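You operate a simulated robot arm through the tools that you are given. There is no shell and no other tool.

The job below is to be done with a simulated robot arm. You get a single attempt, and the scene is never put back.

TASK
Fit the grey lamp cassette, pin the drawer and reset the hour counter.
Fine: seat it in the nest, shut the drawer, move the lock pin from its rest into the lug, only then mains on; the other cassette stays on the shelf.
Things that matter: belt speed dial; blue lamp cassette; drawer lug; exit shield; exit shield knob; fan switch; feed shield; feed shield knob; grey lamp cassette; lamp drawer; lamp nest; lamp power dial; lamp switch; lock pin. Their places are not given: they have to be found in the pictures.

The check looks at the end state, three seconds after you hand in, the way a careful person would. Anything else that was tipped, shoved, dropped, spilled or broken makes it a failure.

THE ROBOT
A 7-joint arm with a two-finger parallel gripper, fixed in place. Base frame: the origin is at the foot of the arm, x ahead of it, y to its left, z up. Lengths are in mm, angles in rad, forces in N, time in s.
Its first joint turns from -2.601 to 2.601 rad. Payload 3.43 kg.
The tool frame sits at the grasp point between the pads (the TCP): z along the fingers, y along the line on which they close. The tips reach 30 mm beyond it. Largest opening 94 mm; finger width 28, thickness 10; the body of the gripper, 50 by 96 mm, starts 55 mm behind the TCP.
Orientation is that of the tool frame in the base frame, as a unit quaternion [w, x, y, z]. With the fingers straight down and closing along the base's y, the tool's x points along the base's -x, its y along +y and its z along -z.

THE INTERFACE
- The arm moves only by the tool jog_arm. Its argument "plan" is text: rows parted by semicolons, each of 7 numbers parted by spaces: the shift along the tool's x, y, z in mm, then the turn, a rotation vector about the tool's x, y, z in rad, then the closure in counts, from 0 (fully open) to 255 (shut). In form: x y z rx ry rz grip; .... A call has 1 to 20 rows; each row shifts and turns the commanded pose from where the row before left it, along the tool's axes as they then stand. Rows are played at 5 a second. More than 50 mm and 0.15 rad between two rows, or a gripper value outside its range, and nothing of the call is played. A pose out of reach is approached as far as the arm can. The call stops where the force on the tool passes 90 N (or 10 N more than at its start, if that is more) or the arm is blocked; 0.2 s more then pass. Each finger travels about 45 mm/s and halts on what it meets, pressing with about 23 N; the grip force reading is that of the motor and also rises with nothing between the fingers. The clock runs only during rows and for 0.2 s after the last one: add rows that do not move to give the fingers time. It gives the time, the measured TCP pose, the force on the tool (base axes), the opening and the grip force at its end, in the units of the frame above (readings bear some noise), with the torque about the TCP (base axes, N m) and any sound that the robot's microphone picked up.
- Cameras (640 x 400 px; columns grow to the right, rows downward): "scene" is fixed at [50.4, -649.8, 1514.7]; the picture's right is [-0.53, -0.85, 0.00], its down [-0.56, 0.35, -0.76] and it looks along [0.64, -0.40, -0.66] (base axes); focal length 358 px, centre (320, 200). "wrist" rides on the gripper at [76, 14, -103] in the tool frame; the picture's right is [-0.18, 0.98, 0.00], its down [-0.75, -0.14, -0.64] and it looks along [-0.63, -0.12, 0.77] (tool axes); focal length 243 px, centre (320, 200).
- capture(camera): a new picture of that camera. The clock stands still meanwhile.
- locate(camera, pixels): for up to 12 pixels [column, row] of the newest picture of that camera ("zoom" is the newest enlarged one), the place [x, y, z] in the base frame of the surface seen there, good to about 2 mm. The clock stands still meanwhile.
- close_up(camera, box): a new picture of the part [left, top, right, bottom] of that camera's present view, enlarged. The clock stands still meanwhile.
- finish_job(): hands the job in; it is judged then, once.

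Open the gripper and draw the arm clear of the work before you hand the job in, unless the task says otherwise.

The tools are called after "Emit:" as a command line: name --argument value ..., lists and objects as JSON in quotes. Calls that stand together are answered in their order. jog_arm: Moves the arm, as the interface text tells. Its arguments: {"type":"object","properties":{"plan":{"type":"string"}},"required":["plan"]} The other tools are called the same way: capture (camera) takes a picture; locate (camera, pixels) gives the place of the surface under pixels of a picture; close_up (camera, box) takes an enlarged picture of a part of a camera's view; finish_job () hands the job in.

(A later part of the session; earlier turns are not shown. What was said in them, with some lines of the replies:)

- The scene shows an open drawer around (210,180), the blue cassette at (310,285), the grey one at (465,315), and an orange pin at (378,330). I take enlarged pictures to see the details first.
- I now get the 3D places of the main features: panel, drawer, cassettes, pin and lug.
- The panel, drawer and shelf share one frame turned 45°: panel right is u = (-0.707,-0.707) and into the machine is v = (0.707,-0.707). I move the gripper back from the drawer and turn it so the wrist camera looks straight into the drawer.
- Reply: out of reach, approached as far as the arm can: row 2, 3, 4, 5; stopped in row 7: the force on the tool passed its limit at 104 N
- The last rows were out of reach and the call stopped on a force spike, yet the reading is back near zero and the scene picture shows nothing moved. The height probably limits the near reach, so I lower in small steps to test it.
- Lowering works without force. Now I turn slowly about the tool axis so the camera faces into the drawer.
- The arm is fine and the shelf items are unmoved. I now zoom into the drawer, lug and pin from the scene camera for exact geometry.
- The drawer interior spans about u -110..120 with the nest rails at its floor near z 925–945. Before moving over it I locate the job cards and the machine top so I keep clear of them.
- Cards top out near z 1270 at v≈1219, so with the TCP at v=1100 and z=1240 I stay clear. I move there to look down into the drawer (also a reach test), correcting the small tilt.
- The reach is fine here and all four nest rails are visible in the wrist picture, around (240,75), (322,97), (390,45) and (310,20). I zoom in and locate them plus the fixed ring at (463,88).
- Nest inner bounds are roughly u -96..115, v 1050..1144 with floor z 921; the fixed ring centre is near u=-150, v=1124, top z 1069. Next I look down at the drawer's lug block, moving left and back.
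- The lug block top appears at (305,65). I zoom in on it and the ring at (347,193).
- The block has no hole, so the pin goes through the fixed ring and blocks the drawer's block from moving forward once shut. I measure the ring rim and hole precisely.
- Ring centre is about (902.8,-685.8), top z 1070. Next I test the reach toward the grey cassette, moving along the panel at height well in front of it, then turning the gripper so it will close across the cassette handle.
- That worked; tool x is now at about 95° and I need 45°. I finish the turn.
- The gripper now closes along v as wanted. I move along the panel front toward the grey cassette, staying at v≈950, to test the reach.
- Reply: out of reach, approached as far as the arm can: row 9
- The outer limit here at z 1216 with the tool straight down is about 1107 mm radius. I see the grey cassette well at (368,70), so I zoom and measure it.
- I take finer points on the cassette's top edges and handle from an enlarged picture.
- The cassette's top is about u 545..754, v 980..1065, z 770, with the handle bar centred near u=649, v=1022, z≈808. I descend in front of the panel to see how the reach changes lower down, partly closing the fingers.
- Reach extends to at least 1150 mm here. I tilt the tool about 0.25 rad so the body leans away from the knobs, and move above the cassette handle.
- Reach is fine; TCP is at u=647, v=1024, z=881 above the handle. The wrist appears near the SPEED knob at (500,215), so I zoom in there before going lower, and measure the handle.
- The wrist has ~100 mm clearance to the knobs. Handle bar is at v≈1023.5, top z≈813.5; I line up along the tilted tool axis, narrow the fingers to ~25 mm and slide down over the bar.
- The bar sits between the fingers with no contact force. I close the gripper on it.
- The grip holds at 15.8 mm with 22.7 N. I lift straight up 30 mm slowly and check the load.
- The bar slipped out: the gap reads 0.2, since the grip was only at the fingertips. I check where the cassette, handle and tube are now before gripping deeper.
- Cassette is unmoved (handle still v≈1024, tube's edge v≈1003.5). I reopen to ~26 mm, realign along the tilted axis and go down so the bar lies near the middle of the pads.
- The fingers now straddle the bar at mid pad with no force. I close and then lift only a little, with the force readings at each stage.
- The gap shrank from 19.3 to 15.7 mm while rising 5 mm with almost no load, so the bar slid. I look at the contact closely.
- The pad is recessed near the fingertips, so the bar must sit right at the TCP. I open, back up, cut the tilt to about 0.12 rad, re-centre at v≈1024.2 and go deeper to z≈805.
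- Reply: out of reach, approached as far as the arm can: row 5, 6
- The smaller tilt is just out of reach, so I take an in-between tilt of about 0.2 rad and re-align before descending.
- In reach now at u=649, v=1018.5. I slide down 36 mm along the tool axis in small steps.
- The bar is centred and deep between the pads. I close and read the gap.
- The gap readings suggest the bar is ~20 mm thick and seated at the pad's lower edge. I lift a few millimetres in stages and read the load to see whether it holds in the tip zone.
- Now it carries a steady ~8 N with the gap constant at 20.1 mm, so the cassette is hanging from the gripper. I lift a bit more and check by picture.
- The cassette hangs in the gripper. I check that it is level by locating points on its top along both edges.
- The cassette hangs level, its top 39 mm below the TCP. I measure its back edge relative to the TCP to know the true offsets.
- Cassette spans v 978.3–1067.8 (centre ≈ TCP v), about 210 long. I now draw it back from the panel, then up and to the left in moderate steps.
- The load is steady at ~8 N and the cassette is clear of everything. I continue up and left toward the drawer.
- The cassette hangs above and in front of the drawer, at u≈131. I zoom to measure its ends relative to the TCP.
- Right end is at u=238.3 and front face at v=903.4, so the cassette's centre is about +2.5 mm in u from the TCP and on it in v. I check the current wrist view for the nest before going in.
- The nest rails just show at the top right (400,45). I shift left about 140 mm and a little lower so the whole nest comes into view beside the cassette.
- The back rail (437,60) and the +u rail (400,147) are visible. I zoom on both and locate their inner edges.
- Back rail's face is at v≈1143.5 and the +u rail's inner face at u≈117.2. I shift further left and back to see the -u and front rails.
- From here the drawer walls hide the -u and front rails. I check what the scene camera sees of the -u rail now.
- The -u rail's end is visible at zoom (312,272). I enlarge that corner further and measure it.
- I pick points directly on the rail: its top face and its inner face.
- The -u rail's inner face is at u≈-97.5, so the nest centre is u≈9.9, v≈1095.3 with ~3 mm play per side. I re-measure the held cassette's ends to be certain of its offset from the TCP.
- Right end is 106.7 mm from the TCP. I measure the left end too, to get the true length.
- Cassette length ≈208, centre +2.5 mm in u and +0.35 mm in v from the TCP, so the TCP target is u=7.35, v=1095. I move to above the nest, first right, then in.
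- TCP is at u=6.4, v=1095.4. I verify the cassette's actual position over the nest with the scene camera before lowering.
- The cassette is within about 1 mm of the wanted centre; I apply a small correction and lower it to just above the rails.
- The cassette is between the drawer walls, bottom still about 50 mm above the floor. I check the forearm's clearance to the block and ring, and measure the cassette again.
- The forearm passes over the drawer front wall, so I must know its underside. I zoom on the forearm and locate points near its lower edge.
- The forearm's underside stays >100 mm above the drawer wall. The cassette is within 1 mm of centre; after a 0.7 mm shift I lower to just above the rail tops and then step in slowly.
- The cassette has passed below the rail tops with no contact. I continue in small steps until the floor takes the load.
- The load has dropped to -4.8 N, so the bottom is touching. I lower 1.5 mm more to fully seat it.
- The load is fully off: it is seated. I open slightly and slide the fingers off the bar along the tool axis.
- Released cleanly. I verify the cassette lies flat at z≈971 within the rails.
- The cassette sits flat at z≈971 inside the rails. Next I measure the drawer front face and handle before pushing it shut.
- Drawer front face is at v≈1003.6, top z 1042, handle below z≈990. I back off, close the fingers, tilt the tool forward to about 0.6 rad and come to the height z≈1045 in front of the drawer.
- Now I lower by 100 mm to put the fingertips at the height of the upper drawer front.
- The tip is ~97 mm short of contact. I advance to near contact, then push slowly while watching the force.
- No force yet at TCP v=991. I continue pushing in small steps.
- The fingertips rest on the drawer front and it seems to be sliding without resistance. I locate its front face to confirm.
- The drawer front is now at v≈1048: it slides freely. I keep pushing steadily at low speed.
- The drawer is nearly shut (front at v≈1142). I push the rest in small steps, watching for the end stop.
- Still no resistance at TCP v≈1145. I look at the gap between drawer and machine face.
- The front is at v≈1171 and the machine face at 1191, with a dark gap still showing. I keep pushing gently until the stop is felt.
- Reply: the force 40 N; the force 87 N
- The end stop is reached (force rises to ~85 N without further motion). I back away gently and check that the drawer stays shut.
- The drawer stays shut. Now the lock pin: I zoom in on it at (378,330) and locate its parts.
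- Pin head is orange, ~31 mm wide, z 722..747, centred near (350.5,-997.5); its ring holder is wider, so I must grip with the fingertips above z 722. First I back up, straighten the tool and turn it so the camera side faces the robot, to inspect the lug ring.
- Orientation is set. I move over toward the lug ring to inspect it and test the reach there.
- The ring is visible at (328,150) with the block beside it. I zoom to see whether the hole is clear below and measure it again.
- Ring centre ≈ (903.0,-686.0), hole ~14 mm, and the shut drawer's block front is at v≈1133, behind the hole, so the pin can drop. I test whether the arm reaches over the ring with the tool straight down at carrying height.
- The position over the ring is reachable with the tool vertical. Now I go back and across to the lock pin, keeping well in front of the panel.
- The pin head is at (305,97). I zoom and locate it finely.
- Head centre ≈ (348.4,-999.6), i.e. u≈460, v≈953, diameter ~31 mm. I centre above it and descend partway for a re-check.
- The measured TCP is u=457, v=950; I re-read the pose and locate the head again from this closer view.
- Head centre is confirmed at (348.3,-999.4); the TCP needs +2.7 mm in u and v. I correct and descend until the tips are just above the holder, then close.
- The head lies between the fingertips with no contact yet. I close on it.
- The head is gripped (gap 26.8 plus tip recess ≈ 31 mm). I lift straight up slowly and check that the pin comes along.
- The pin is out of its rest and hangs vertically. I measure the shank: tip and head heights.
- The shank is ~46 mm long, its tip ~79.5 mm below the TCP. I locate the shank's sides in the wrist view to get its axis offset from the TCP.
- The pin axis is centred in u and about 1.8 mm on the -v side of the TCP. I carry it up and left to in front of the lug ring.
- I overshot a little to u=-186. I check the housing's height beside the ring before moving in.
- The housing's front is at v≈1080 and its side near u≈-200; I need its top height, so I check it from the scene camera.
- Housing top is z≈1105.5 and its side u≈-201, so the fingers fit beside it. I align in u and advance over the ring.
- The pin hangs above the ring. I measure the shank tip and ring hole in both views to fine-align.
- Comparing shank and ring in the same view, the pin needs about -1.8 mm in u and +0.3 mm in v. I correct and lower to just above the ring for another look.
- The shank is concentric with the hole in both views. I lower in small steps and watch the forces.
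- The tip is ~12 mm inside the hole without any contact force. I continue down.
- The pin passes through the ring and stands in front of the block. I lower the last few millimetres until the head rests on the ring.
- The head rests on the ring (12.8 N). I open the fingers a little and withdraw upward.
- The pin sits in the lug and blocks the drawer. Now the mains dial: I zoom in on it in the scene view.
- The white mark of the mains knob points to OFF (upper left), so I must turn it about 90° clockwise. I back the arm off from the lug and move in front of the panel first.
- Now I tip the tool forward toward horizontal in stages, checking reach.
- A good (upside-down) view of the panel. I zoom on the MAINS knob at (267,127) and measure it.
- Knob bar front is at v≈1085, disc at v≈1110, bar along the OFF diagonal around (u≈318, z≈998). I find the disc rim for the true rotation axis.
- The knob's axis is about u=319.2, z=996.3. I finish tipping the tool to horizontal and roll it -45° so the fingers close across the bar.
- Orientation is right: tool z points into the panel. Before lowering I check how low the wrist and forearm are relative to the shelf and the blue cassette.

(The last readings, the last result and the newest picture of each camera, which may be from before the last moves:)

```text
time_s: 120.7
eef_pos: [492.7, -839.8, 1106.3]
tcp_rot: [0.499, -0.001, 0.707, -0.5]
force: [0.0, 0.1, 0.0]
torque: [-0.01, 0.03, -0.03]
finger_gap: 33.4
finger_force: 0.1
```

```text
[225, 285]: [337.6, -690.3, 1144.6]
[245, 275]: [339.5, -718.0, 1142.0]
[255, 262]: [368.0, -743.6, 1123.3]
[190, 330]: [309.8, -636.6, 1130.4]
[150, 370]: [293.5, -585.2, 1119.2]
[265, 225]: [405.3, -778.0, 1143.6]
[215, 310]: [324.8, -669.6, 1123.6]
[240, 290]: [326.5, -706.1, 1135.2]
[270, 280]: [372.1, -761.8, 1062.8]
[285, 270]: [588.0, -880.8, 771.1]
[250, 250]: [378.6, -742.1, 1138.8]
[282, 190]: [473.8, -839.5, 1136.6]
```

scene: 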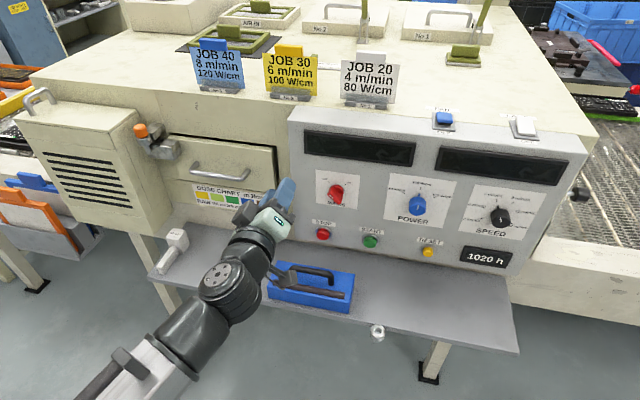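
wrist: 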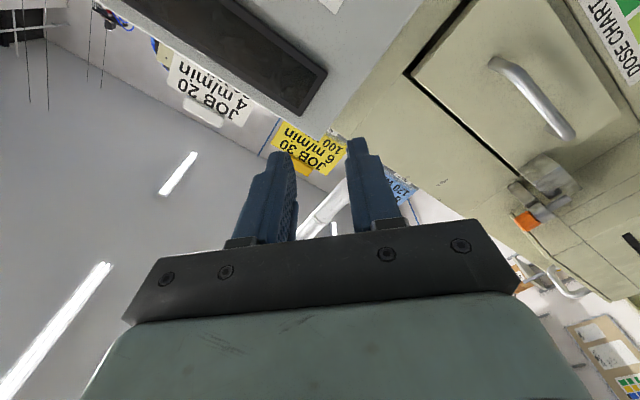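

The wrist and forearm are level with the gripper (z>1060), far above the shelf items. I move in line with the knob and partway toward it.

Emit:
jog_arm --plan "32.5 6.4 0 0 0 0 165; 32.5 6.4 0 0 0 0 165; 32.5 6.4 0 0 0 0 165; 32.5 6.4 0 0 0 0 165; 0 0 30 0 0 0 165; 0 0 30 0 0 0 165; 0 0 0 0 0 0 165; 0 0 0 0 0 0 165"

Emit:
capture --camera "wrist"

Emit:
close_up --camera "scene" --box '[260, 140, 400, 240]'

```text
time_s: 122.5
eef_pos: [485.7, -936.3, 995.7]
tcp_rot: [0.5, 0.001, 0.707, -0.5]
force: [0.7, 0.6, 0.0]
torque: [0.01, -0.01, -0.05]
finger_gap: 33.3
finger_force: 0.0
```

```text
taken
```

wrist: 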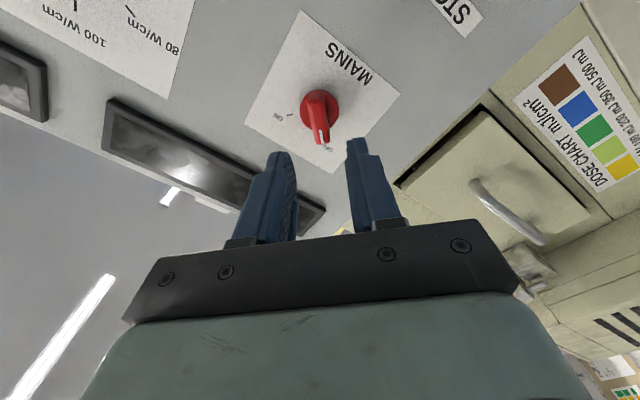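

```text
4.00 times, centred on (330, 190) of scene
```

zoom: 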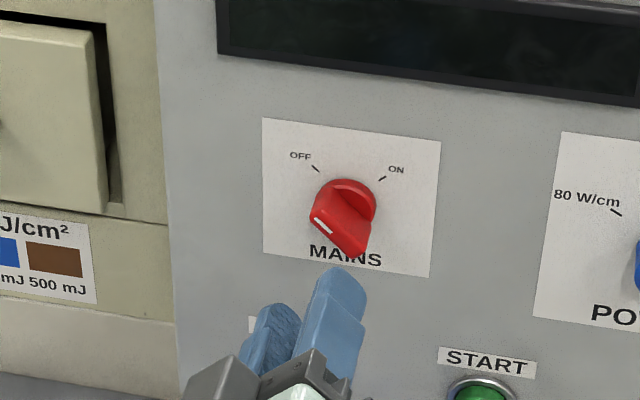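

The bar now lies between the fingers in the view at (318,110). I measure the bar once more from here.

Emit:
close_up --camera "wrist" --box '[280, 70, 360, 160]'

Emit:
locate --camera "zoom" --pixels '[[300, 170], [310, 200], [320, 230], [330, 260], [290, 170], [335, 230], [305, 240], [270, 190], [370, 180], [325, 285], [300, 130], [350, 250]]'

```text
4.44 times, centred on (320, 115) of wrist
```

zoom: 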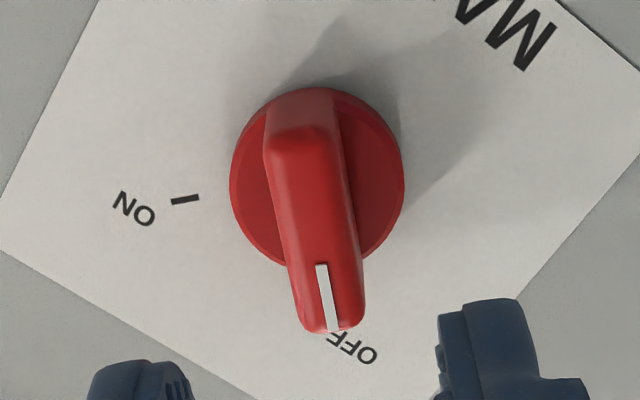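

```text
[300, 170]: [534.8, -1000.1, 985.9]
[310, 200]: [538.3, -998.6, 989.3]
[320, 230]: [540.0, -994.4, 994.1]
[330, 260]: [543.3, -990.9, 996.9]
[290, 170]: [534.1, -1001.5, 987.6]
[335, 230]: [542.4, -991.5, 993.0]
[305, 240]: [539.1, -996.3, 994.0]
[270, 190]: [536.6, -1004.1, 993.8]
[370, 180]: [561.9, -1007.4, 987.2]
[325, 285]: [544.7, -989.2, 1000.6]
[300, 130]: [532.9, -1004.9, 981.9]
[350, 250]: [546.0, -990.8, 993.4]
```

The bar's centreline matches the TCP within 0.5 mm. I advance over the knob to TCP v≈1075, leaving a few mm to its disc.

Emit:
jog_arm --plan "0 0 20 0 0 0 165; 0 0 20 0 0 0 165; 0 0 15 0 0 0 165; 0 0 9 0 0 0 165; 0 0 5 0 0 0 165; 0 0 0 0 0 0 165; 0 0 0 0 0 0 165"

Emit:
close_up --camera "wrist" --box '[220, 60, 440, 250]'

```text
time_s: 124.0
eef_pos: [532.2, -983.1, 996.9]
tcp_rot: [0.5, 0.0, 0.707, -0.5]
force: [0.1, -0.8, 0.7]
torque: [0.05, 0.03, 0.01]
finger_gap: 33.1
finger_force: 0.0
```

```text
2.11 times, centred on (330, 155) of wrist
```

zoom: 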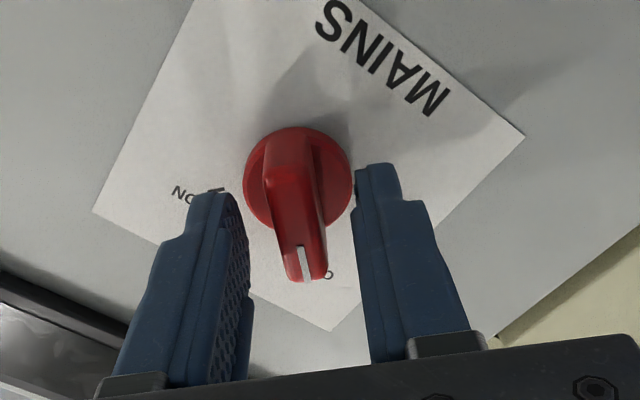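

The bar is between the fingers. I go 3 mm deeper and close on it.

Emit:
jog_arm --plan "0 0 3 0 0 0 190; 0 0 0 0 0 0 220; 0 0 0 0 0 0 255; 0 0 0 0 0 0 255; 0 0 0 0 0 0 255; 0 0 0 0 0 0 255"

Emit:
close_up --camera "wrist" --box '[220, 60, 440, 250]'

```text
time_s: 125.5
eef_pos: [534.6, -985.4, 996.7]
tcp_rot: [0.5, 0.001, 0.707, -0.5]
force: [-0.4, -8.1, 10.2]
torque: [0.09, 0.12, -0.33]
finger_gap: 12.8
finger_force: 44.7
```

```text
2.11 times, centred on (330, 155) of wrist
```

zoom: 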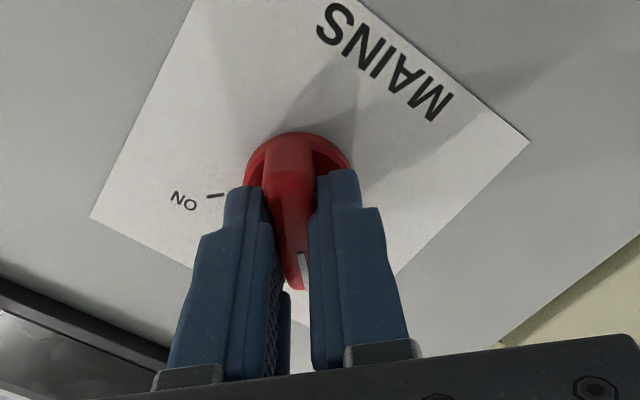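

It is gripped (gap 12.8) with a slight side load of ~11 N; I shift 0.7 mm to relieve it and start turning clockwise.

Emit:
jog_arm --plan "0 -0.7 0 0 0 0 255; 0 0 0 0 0 0.1 255; 0 0 0 0 0 0.1 255; 0 0 0 0 0 0.1 255; 0 0 0 0 0 0 255"

Emit:
close_up --camera "scene" --box '[280, 140, 400, 230]'

```text
time_s: 126.7
eef_pos: [535.2, -986.3, 996.3]
tcp_rot: [0.57, 0.106, 0.699, -0.419]
force: [2.3, -20.3, 4.7]
torque: [-0.68, -0.62, 0.32]
finger_gap: 13.1
finger_force: 45.2
```

```text
4.44 times, centred on (340, 185) of scene
```

zoom: 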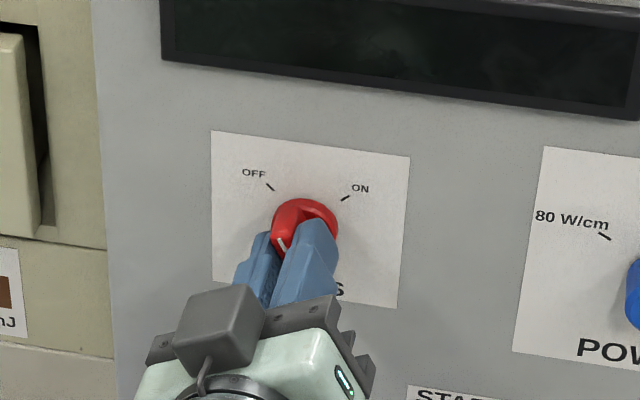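

The knob follows the gripper (mark now near vertical-left). I continue turning in stages, with a small centring shift.

Emit:
jog_arm --plan "0 -0.6 0.5 0 0 0.1 255; 0 0 0 0 0 0.1 255; 0 0 0 0 0 0.1 255; 0 0 0 0 0 0.1 255; 0 0 0 0 0 0 255"

Emit:
jog_arm --plan "0 0 0 0 0 0.1 255; 0 0 0 0 0 0.1 255; 0 0 0 0 0 0.1 255; 0 0 0 0 0 0 255"

Emit:
close_up --camera "scene" --box '[280, 140, 400, 230]'

```text
time_s: 127.8
eef_pos: [534.6, -986.5, 996.2]
tcp_rot: [0.641, 0.243, 0.664, -0.299]
force: [5.5, -20.4, 4.0]
torque: [0.59, 0.65, -0.33]
finger_gap: 12.7
finger_force: 44.9
```

```text
time_s: 128.8
eef_pos: [534.1, -986.6, 996.9]
tcp_rot: [0.678, 0.341, 0.62, -0.199]
force: [9.2, -32.8, 10.7]
torque: [-0.12, -0.09, -0.17]
finger_gap: 12.9
finger_force: 45.0
```

```text
4.44 times, centred on (340, 185) of scene
```

zoom: 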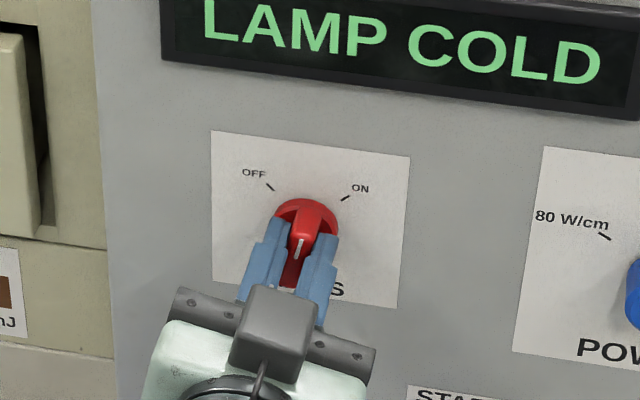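

The display lights up with "LAMP COLD": mains is coming on. I continue to the ON mark, with a small shift to relieve the side load.

Emit:
jog_arm --plan "-0.5 -0.5 0.8 0 0 0 255; 0 0 0 0 0 0.1 255; 0 0 0 0 0 0.1 255; 0 0 0 0 0 0.1 255; 0 0 0 0 0 0 255"

Emit:
jog_arm --plan "0 0 0 0 0 0.1 255; 0 0 0 0 0 0.1 255; 0 0 0 0 0 0.08 255; 0 0 0 0 0 0 255"

Emit:
close_up --camera "scene" --box '[280, 120, 400, 230]'

```text
time_s: 130.1
eef_pos: [532.8, -987.1, 994.7]
tcp_rot: [0.701, 0.429, 0.563, -0.094]
force: [-7.7, -15.1, 3.0]
torque: [0.57, 0.55, 0.27]
finger_gap: 12.8
finger_force: 44.7
```

```text
time_s: 131.1
eef_pos: [533.2, -986.6, 996.3]
tcp_rot: [0.707, 0.503, 0.498, 0.004]
force: [-15.9, -16.2, -10.1]
torque: [-0.13, 0.69, 0.69]
finger_gap: 12.8
finger_force: 45.2
```

```text
3.64 times, centred on (340, 175) of scene
```

zoom: 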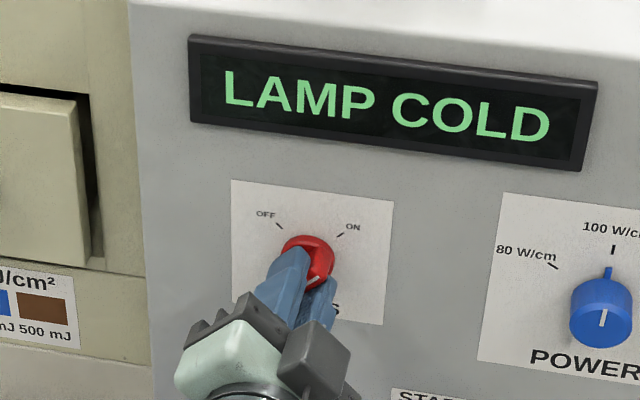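

The knob has turned through 90° to ON and the display shows LAMP COLD. I open the fingers and back straight out.

Emit:
jog_arm --plan "0 0 0 0 0 0 220; 0 0 0 0 0 0 190; 0 0 0 0 0 0 165; 0 0 0 0 0 0 165; 0 0 -10 0 0 0 165; 0 0 -20 0 0 0 165; 0 0 -25 0 0 0 165; 0 0 -25 0 0 0 165; 0 0 0 0 0 0 165"

Emit:
capture --camera "scene"

Emit:
close_up --camera "scene" --box '[280, 110, 580, 290]'

```text
time_s: 133.1
eef_pos: [479.3, -930.1, 998.9]
tcp_rot: [0.707, 0.501, 0.498, 0.004]
force: [0.0, 1.1, 0.0]
torque: [-0.02, 0.01, -0.01]
finger_gap: 32.8
finger_force: 0.1
```

```text
taken
```

scene: 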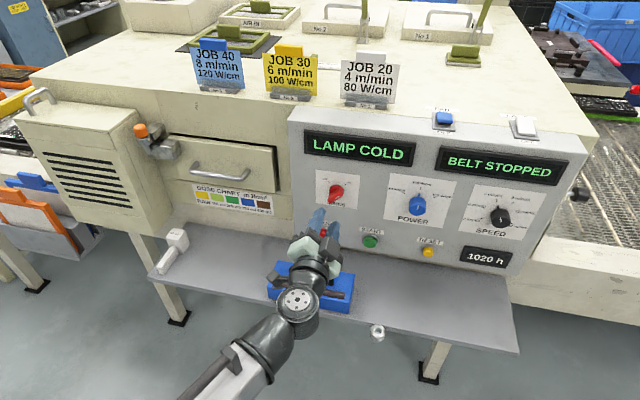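

```text
2.13 times, centred on (430, 200) of scene
```

zoom: 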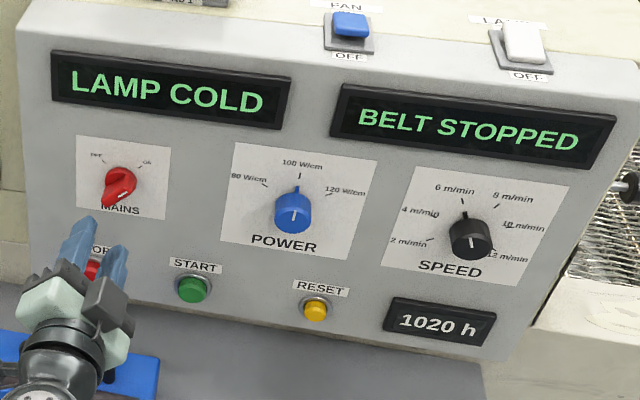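

Displays show LAMP COLD and BELT STOPPED, and the MAINS mark is at ON; the counter reads 1020 h. Next is the RESET button at (427,252): I close the fingers, back out a little and move in front of it.

Emit:
jog_arm --plan "0 0 -20 0 0 0 220; 0 -10 -16 0 0 0 255; -9 -37 0 0 0 0 255; -9 -37 0 0 0 0 255; -9 -37 0 0 0 0 255; -9 -37 0 0 0 0 255; -9 -37 0 0 0 0 255; -9 -37 0 0 0 0 255; -9 -29 0 0 0 0 255; 0 0 0 0 0 0 255; 0 0 0 0 0 0 255"

Emit:
capture --camera "wrist"

Emit:
capture --camera "scene"

```text
time_s: 135.4
eef_pos: [292.8, -1065.2, 856.9]
tcp_rot: [0.707, 0.501, 0.499, 0.003]
force: [0.4, 0.5, -0.9]
torque: [0.02, 0.01, 0.03]
finger_gap: 0.2
finger_force: 22.7
```

```text
taken
```

wrist: 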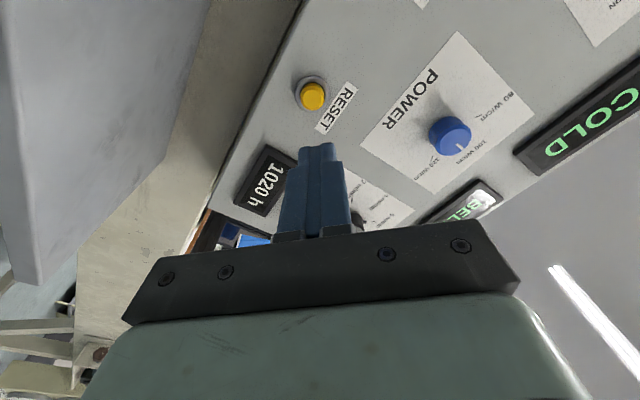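

```text
taken
```

scene: 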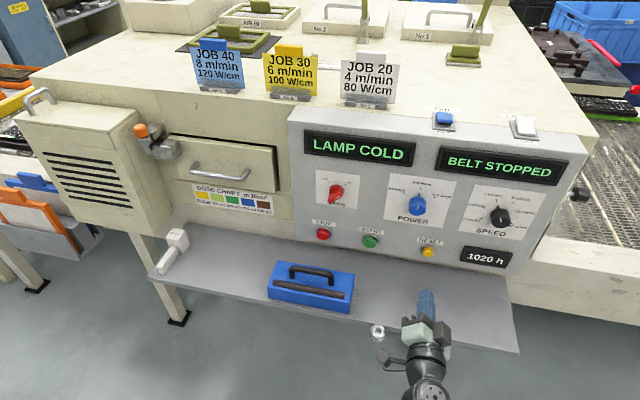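

TCP is at u=546, v=960, z=857, in front of RESET. I measure the button's face from the wrist view at (312,95).

Emit:
close_up --camera "wrist" --box '[280, 65, 345, 125]'

Emit:
locate --camera "zoom" --pixels '[[320, 210], [290, 210], [350, 210], [320, 180], [320, 240], [300, 180], [340, 240], [260, 130], [400, 180], [240, 180], [320, 220], [300, 250]]'

```text
6.67 times, centred on (312, 95) of wrist
```

zoom: 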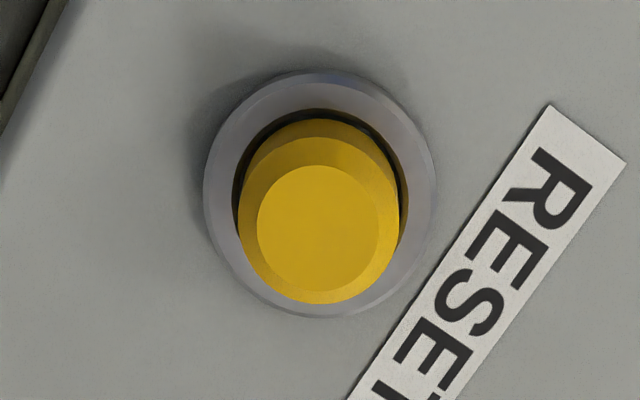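

```text
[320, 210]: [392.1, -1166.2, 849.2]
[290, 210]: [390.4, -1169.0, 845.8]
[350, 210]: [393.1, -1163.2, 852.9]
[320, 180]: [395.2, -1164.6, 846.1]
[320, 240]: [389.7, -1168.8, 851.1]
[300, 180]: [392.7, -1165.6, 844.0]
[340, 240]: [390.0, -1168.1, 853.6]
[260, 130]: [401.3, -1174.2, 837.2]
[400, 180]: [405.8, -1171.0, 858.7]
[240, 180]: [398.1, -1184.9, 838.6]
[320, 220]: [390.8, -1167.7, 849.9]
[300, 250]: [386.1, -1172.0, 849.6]
```

Button face centre is u≈549.5, z≈850.2, v≈1102. I align on it and advance to about 8 mm short of contact.

Emit:
jog_arm --plan "2.4 -7.1 0 0 0 0 255; 0 0 30 0 0 0 255; 0 0 30 0 0 0 255; 0 0 25 0 0 0 255; 0 0 15 0 0 0 255; 0 0 4 0 0 0 255; 0 0 0 0 0 0 255; 0 0 0 0 0 0 255"

Emit:
close_up --camera "scene" --box '[380, 210, 520, 300]'

Emit:
capture --camera "wrist"

```text
time_s: 137.2
eef_pos: [362.6, -1141.3, 849.5]
tcp_rot: [0.707, 0.502, 0.498, 0.003]
force: [0.1, -0.3, 0.1]
torque: [0.02, -0.01, -0.02]
finger_gap: 0.1
finger_force: 23.4
```

```text
4.44 times, centred on (450, 255) of scene
```

zoom: 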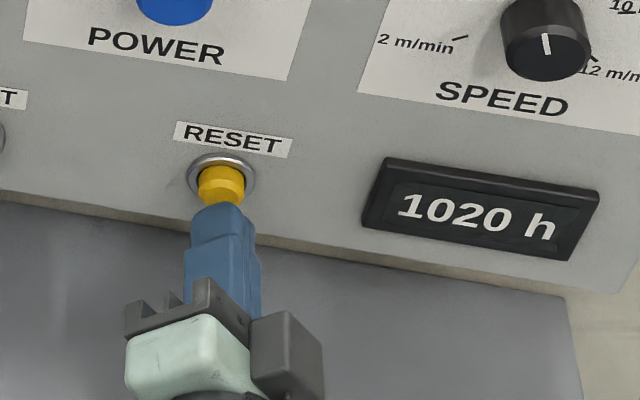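

```text
taken
```

wrist: 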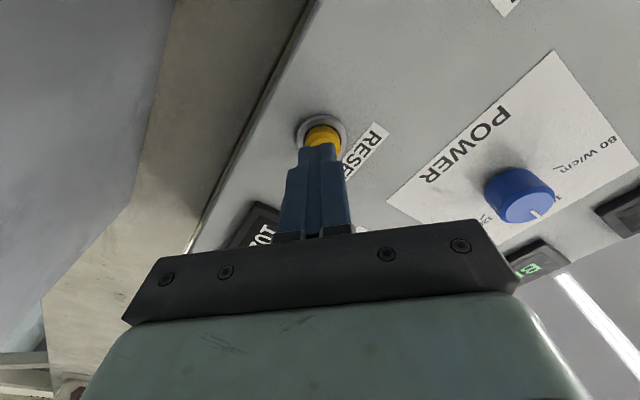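

The fingertip is ~8 mm from the button and lined up. I press in small steps, watching force and the counter.

Emit:
jog_arm --plan "0 0 3 0 0 0 255; 0 0 3 0 0 0 255; 0 0 2 0 0 0 255; 0 0 1 0 0 0 255; 0 0 0 0 0 0 255"

Emit:
jog_arm --plan "0 0 1 0 0 0 255; 0 0 1 0 0 0 255; 0 0 0 0 0 0 255"

Emit:
close_up --camera "scene" --box '[380, 210, 520, 300]'

```text
time_s: 138.4
eef_pos: [368.7, -1147.7, 848.5]
tcp_rot: [0.707, 0.502, 0.497, 0.004]
force: [-1.7, 0.9, 1.1]
torque: [0.02, 0.0, -0.03]
finger_gap: 0.0
finger_force: 23.0
```

```text
time_s: 139.2
eef_pos: [370.7, -1149.8, 847.4]
tcp_rot: [0.707, 0.503, 0.498, 0.004]
force: [-4.2, 1.6, -0.6]
torque: [0.02, -0.02, -0.09]
finger_gap: 0.0
finger_force: 23.3
```

```text
4.44 times, centred on (450, 255) of scene
```

zoom: 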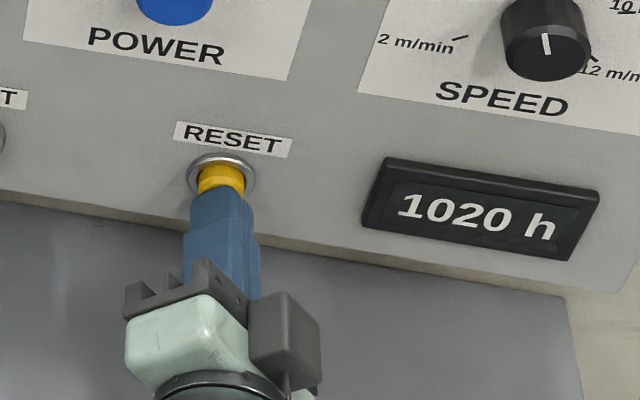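

Spring contact of ~4 N. I press further in 1 mm steps.

Emit:
jog_arm --plan "0 0 1 0 0 0 255; 0 0 1 0 0 0 255; 0 0 0 0 0 0 255"

Emit:
jog_arm --plan "0 0 1 0 0 0 255; 0 0 1 0 0 0 255; 0 0 0 0 0 0 255"

Emit:
close_up --camera "scene" --box '[380, 210, 520, 300]'

```text
time_s: 140.1
eef_pos: [373.6, -1152.3, 847.7]
tcp_rot: [0.707, 0.503, 0.497, 0.004]
force: [-2.9, 2.2, -1.2]
torque: [0.02, 0.0, -0.07]
finger_gap: 0.3
finger_force: 23.4
```

```text
time_s: 140.8
eef_pos: [373.9, -1151.4, 847.8]
tcp_rot: [0.707, 0.503, 0.497, 0.003]
force: [-4.9, 0.9, -0.2]
torque: [0.03, -0.02, -0.09]
finger_gap: 0.1
finger_force: 22.8
```

```text
4.44 times, centred on (450, 255) of scene
```

zoom: 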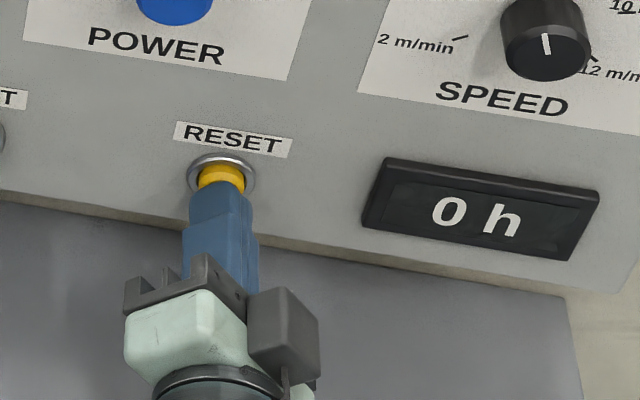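

The counter now reads 0 h. I release the button and back straight out, opening the gripper away from the panel.

Emit:
jog_arm --plan "0 0 -3 0 0 0 255; 0 0 -8 0 0 0 255; 0 0 -20 0 0 0 255; 0 0 -30 0 0 0 255; 0 0 -35 0 0 0 255; 0 0 -35 0 0 0 150; 0 0 -35 0 0 0 100; 0 0 -30 0 0 0 60; 0 0 0 0 0 0 0; 0 0 0 0 0 0 0"

Emit:
capture --camera "scene"

Emit:
close_up --camera "scene" --box '[280, 110, 580, 290]'

Emit:
close_up --camera "scene" --box '[90, 100, 310, 240]'

```text
time_s: 143.1
eef_pos: [235.2, -1015.2, 847.6]
tcp_rot: [0.707, 0.502, 0.498, 0.004]
force: [0.3, 0.0, 0.4]
torque: [0.03, -0.02, -0.04]
finger_gap: 93.9
finger_force: 0.0
```

```text
taken
```

scene: 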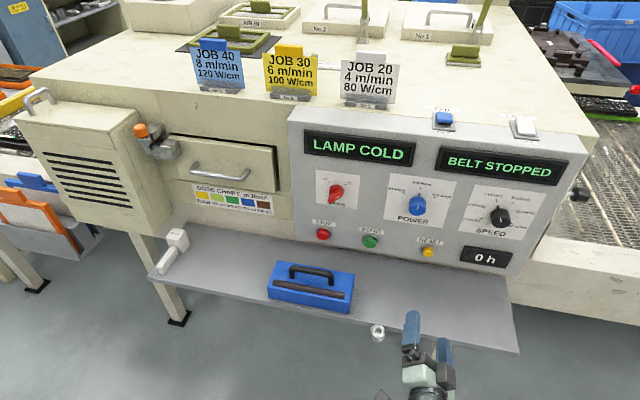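

```text
2.13 times, centred on (430, 200) of scene
```

zoom: 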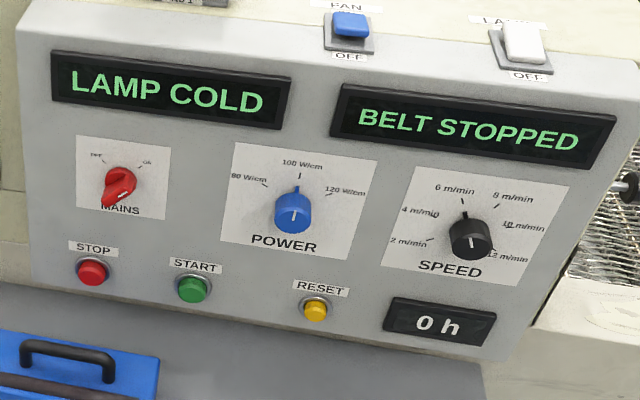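

```text
2.86 times, centred on (200, 170) of scene
```

zoom: 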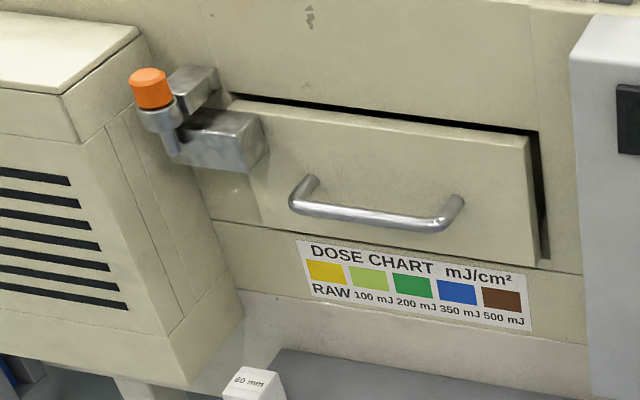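

Counter shows 0 h, drawer shut and pinned, other dials unchanged. I verify the MAINS pointer and the pin closely before handing in.

Emit:
close_up --camera "scene" --box '[305, 160, 370, 212]'

Emit:
close_up --camera "scene" --box '[130, 110, 190, 165]'

Emit:
close_up --camera "scene" --box '[150, 220, 410, 350]'

```text
7.69 times, centred on (338, 186) of scene
```

zoom: 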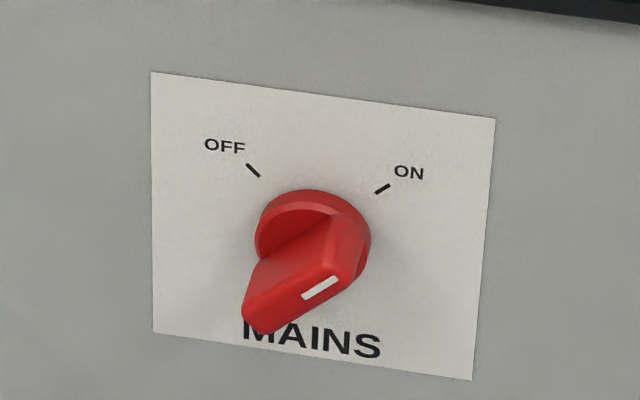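

```text
7.27 times, centred on (160, 138) of scene
```

zoom: 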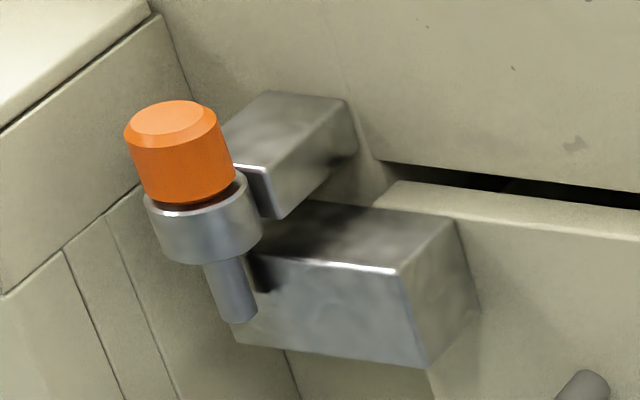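

```text
2.46 times, centred on (280, 285) of scene
```

zoom: 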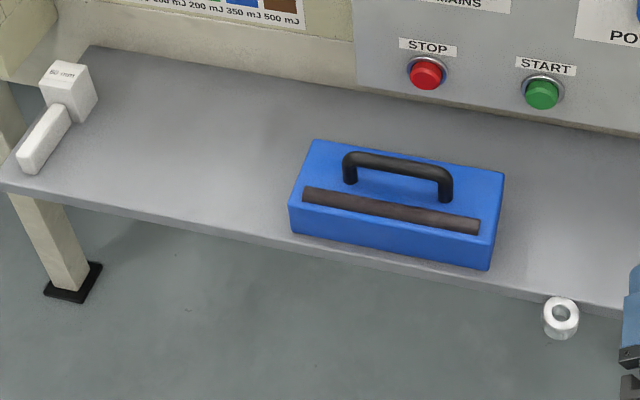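

Everything is as required: MAINS at ON, pin through the lug, blue cassette on the shelf. I draw the arm a little further clear with the gripper open.

Emit:
jog_arm --plan "0 0 -20 0 0 0 0; -14 14 -17 0 0 0 0; -14 14 -17 0 0 0 0; 0 0 0 0 0 0 0; 0 0 0 0 0 0 0"

Emit:
capture --camera "scene"

```text
time_s: 144.2
eef_pos: [197.9, -976.9, 887.7]
tcp_rot: [0.707, 0.502, 0.498, 0.004]
force: [0.3, 0.0, 0.0]
torque: [-0.02, 0.0, 0.04]
finger_gap: 94.1
finger_force: 0.0
```

```text
taken
```

scene: 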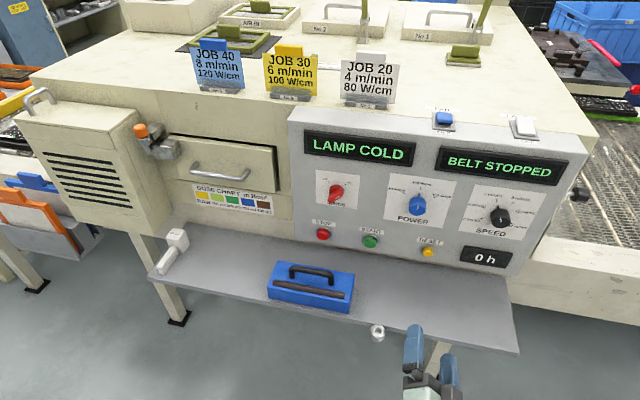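

The arm is clear with the gripper open, and the picture shows the drawer shut and pinned, mains on, and the counter at 0 h. I hand the job in.

Emit:
finish_job

```text
The job is handed in.
```

The job is done and handed in; the check's verdict hasn't come back to me.

- **Cassette:** the grey lamp cassette sits flat in the nest, inside all four rails. The first two tries at lifting it slipped out of the gripper at the shelf; it stayed in place and the third held.
- **Drawer:** I pushed it shut to its end stop, and it stayed shut.
- **Lock pin:** it is through the lug with its head resting on the ring, in front of the drawer's block, so the drawer can't open.
- **Mains:** only after the pin was in did I turn the dial to ON. The displays now read LAMP COLD and BELT STOPPED.
- **Hour counter:** I pressed RESET, and it went from 1020 h to 0 h.

In the last pictures the blue cassette is still on the shelf, and the power and speed dials and the fan and lamp switches look unchanged. Early on, the arm stopped once on a brief force spike of 104 N while moving out of reach. The pictures showed nothing had moved.

The gripper is open and the arm is clear of the machine.
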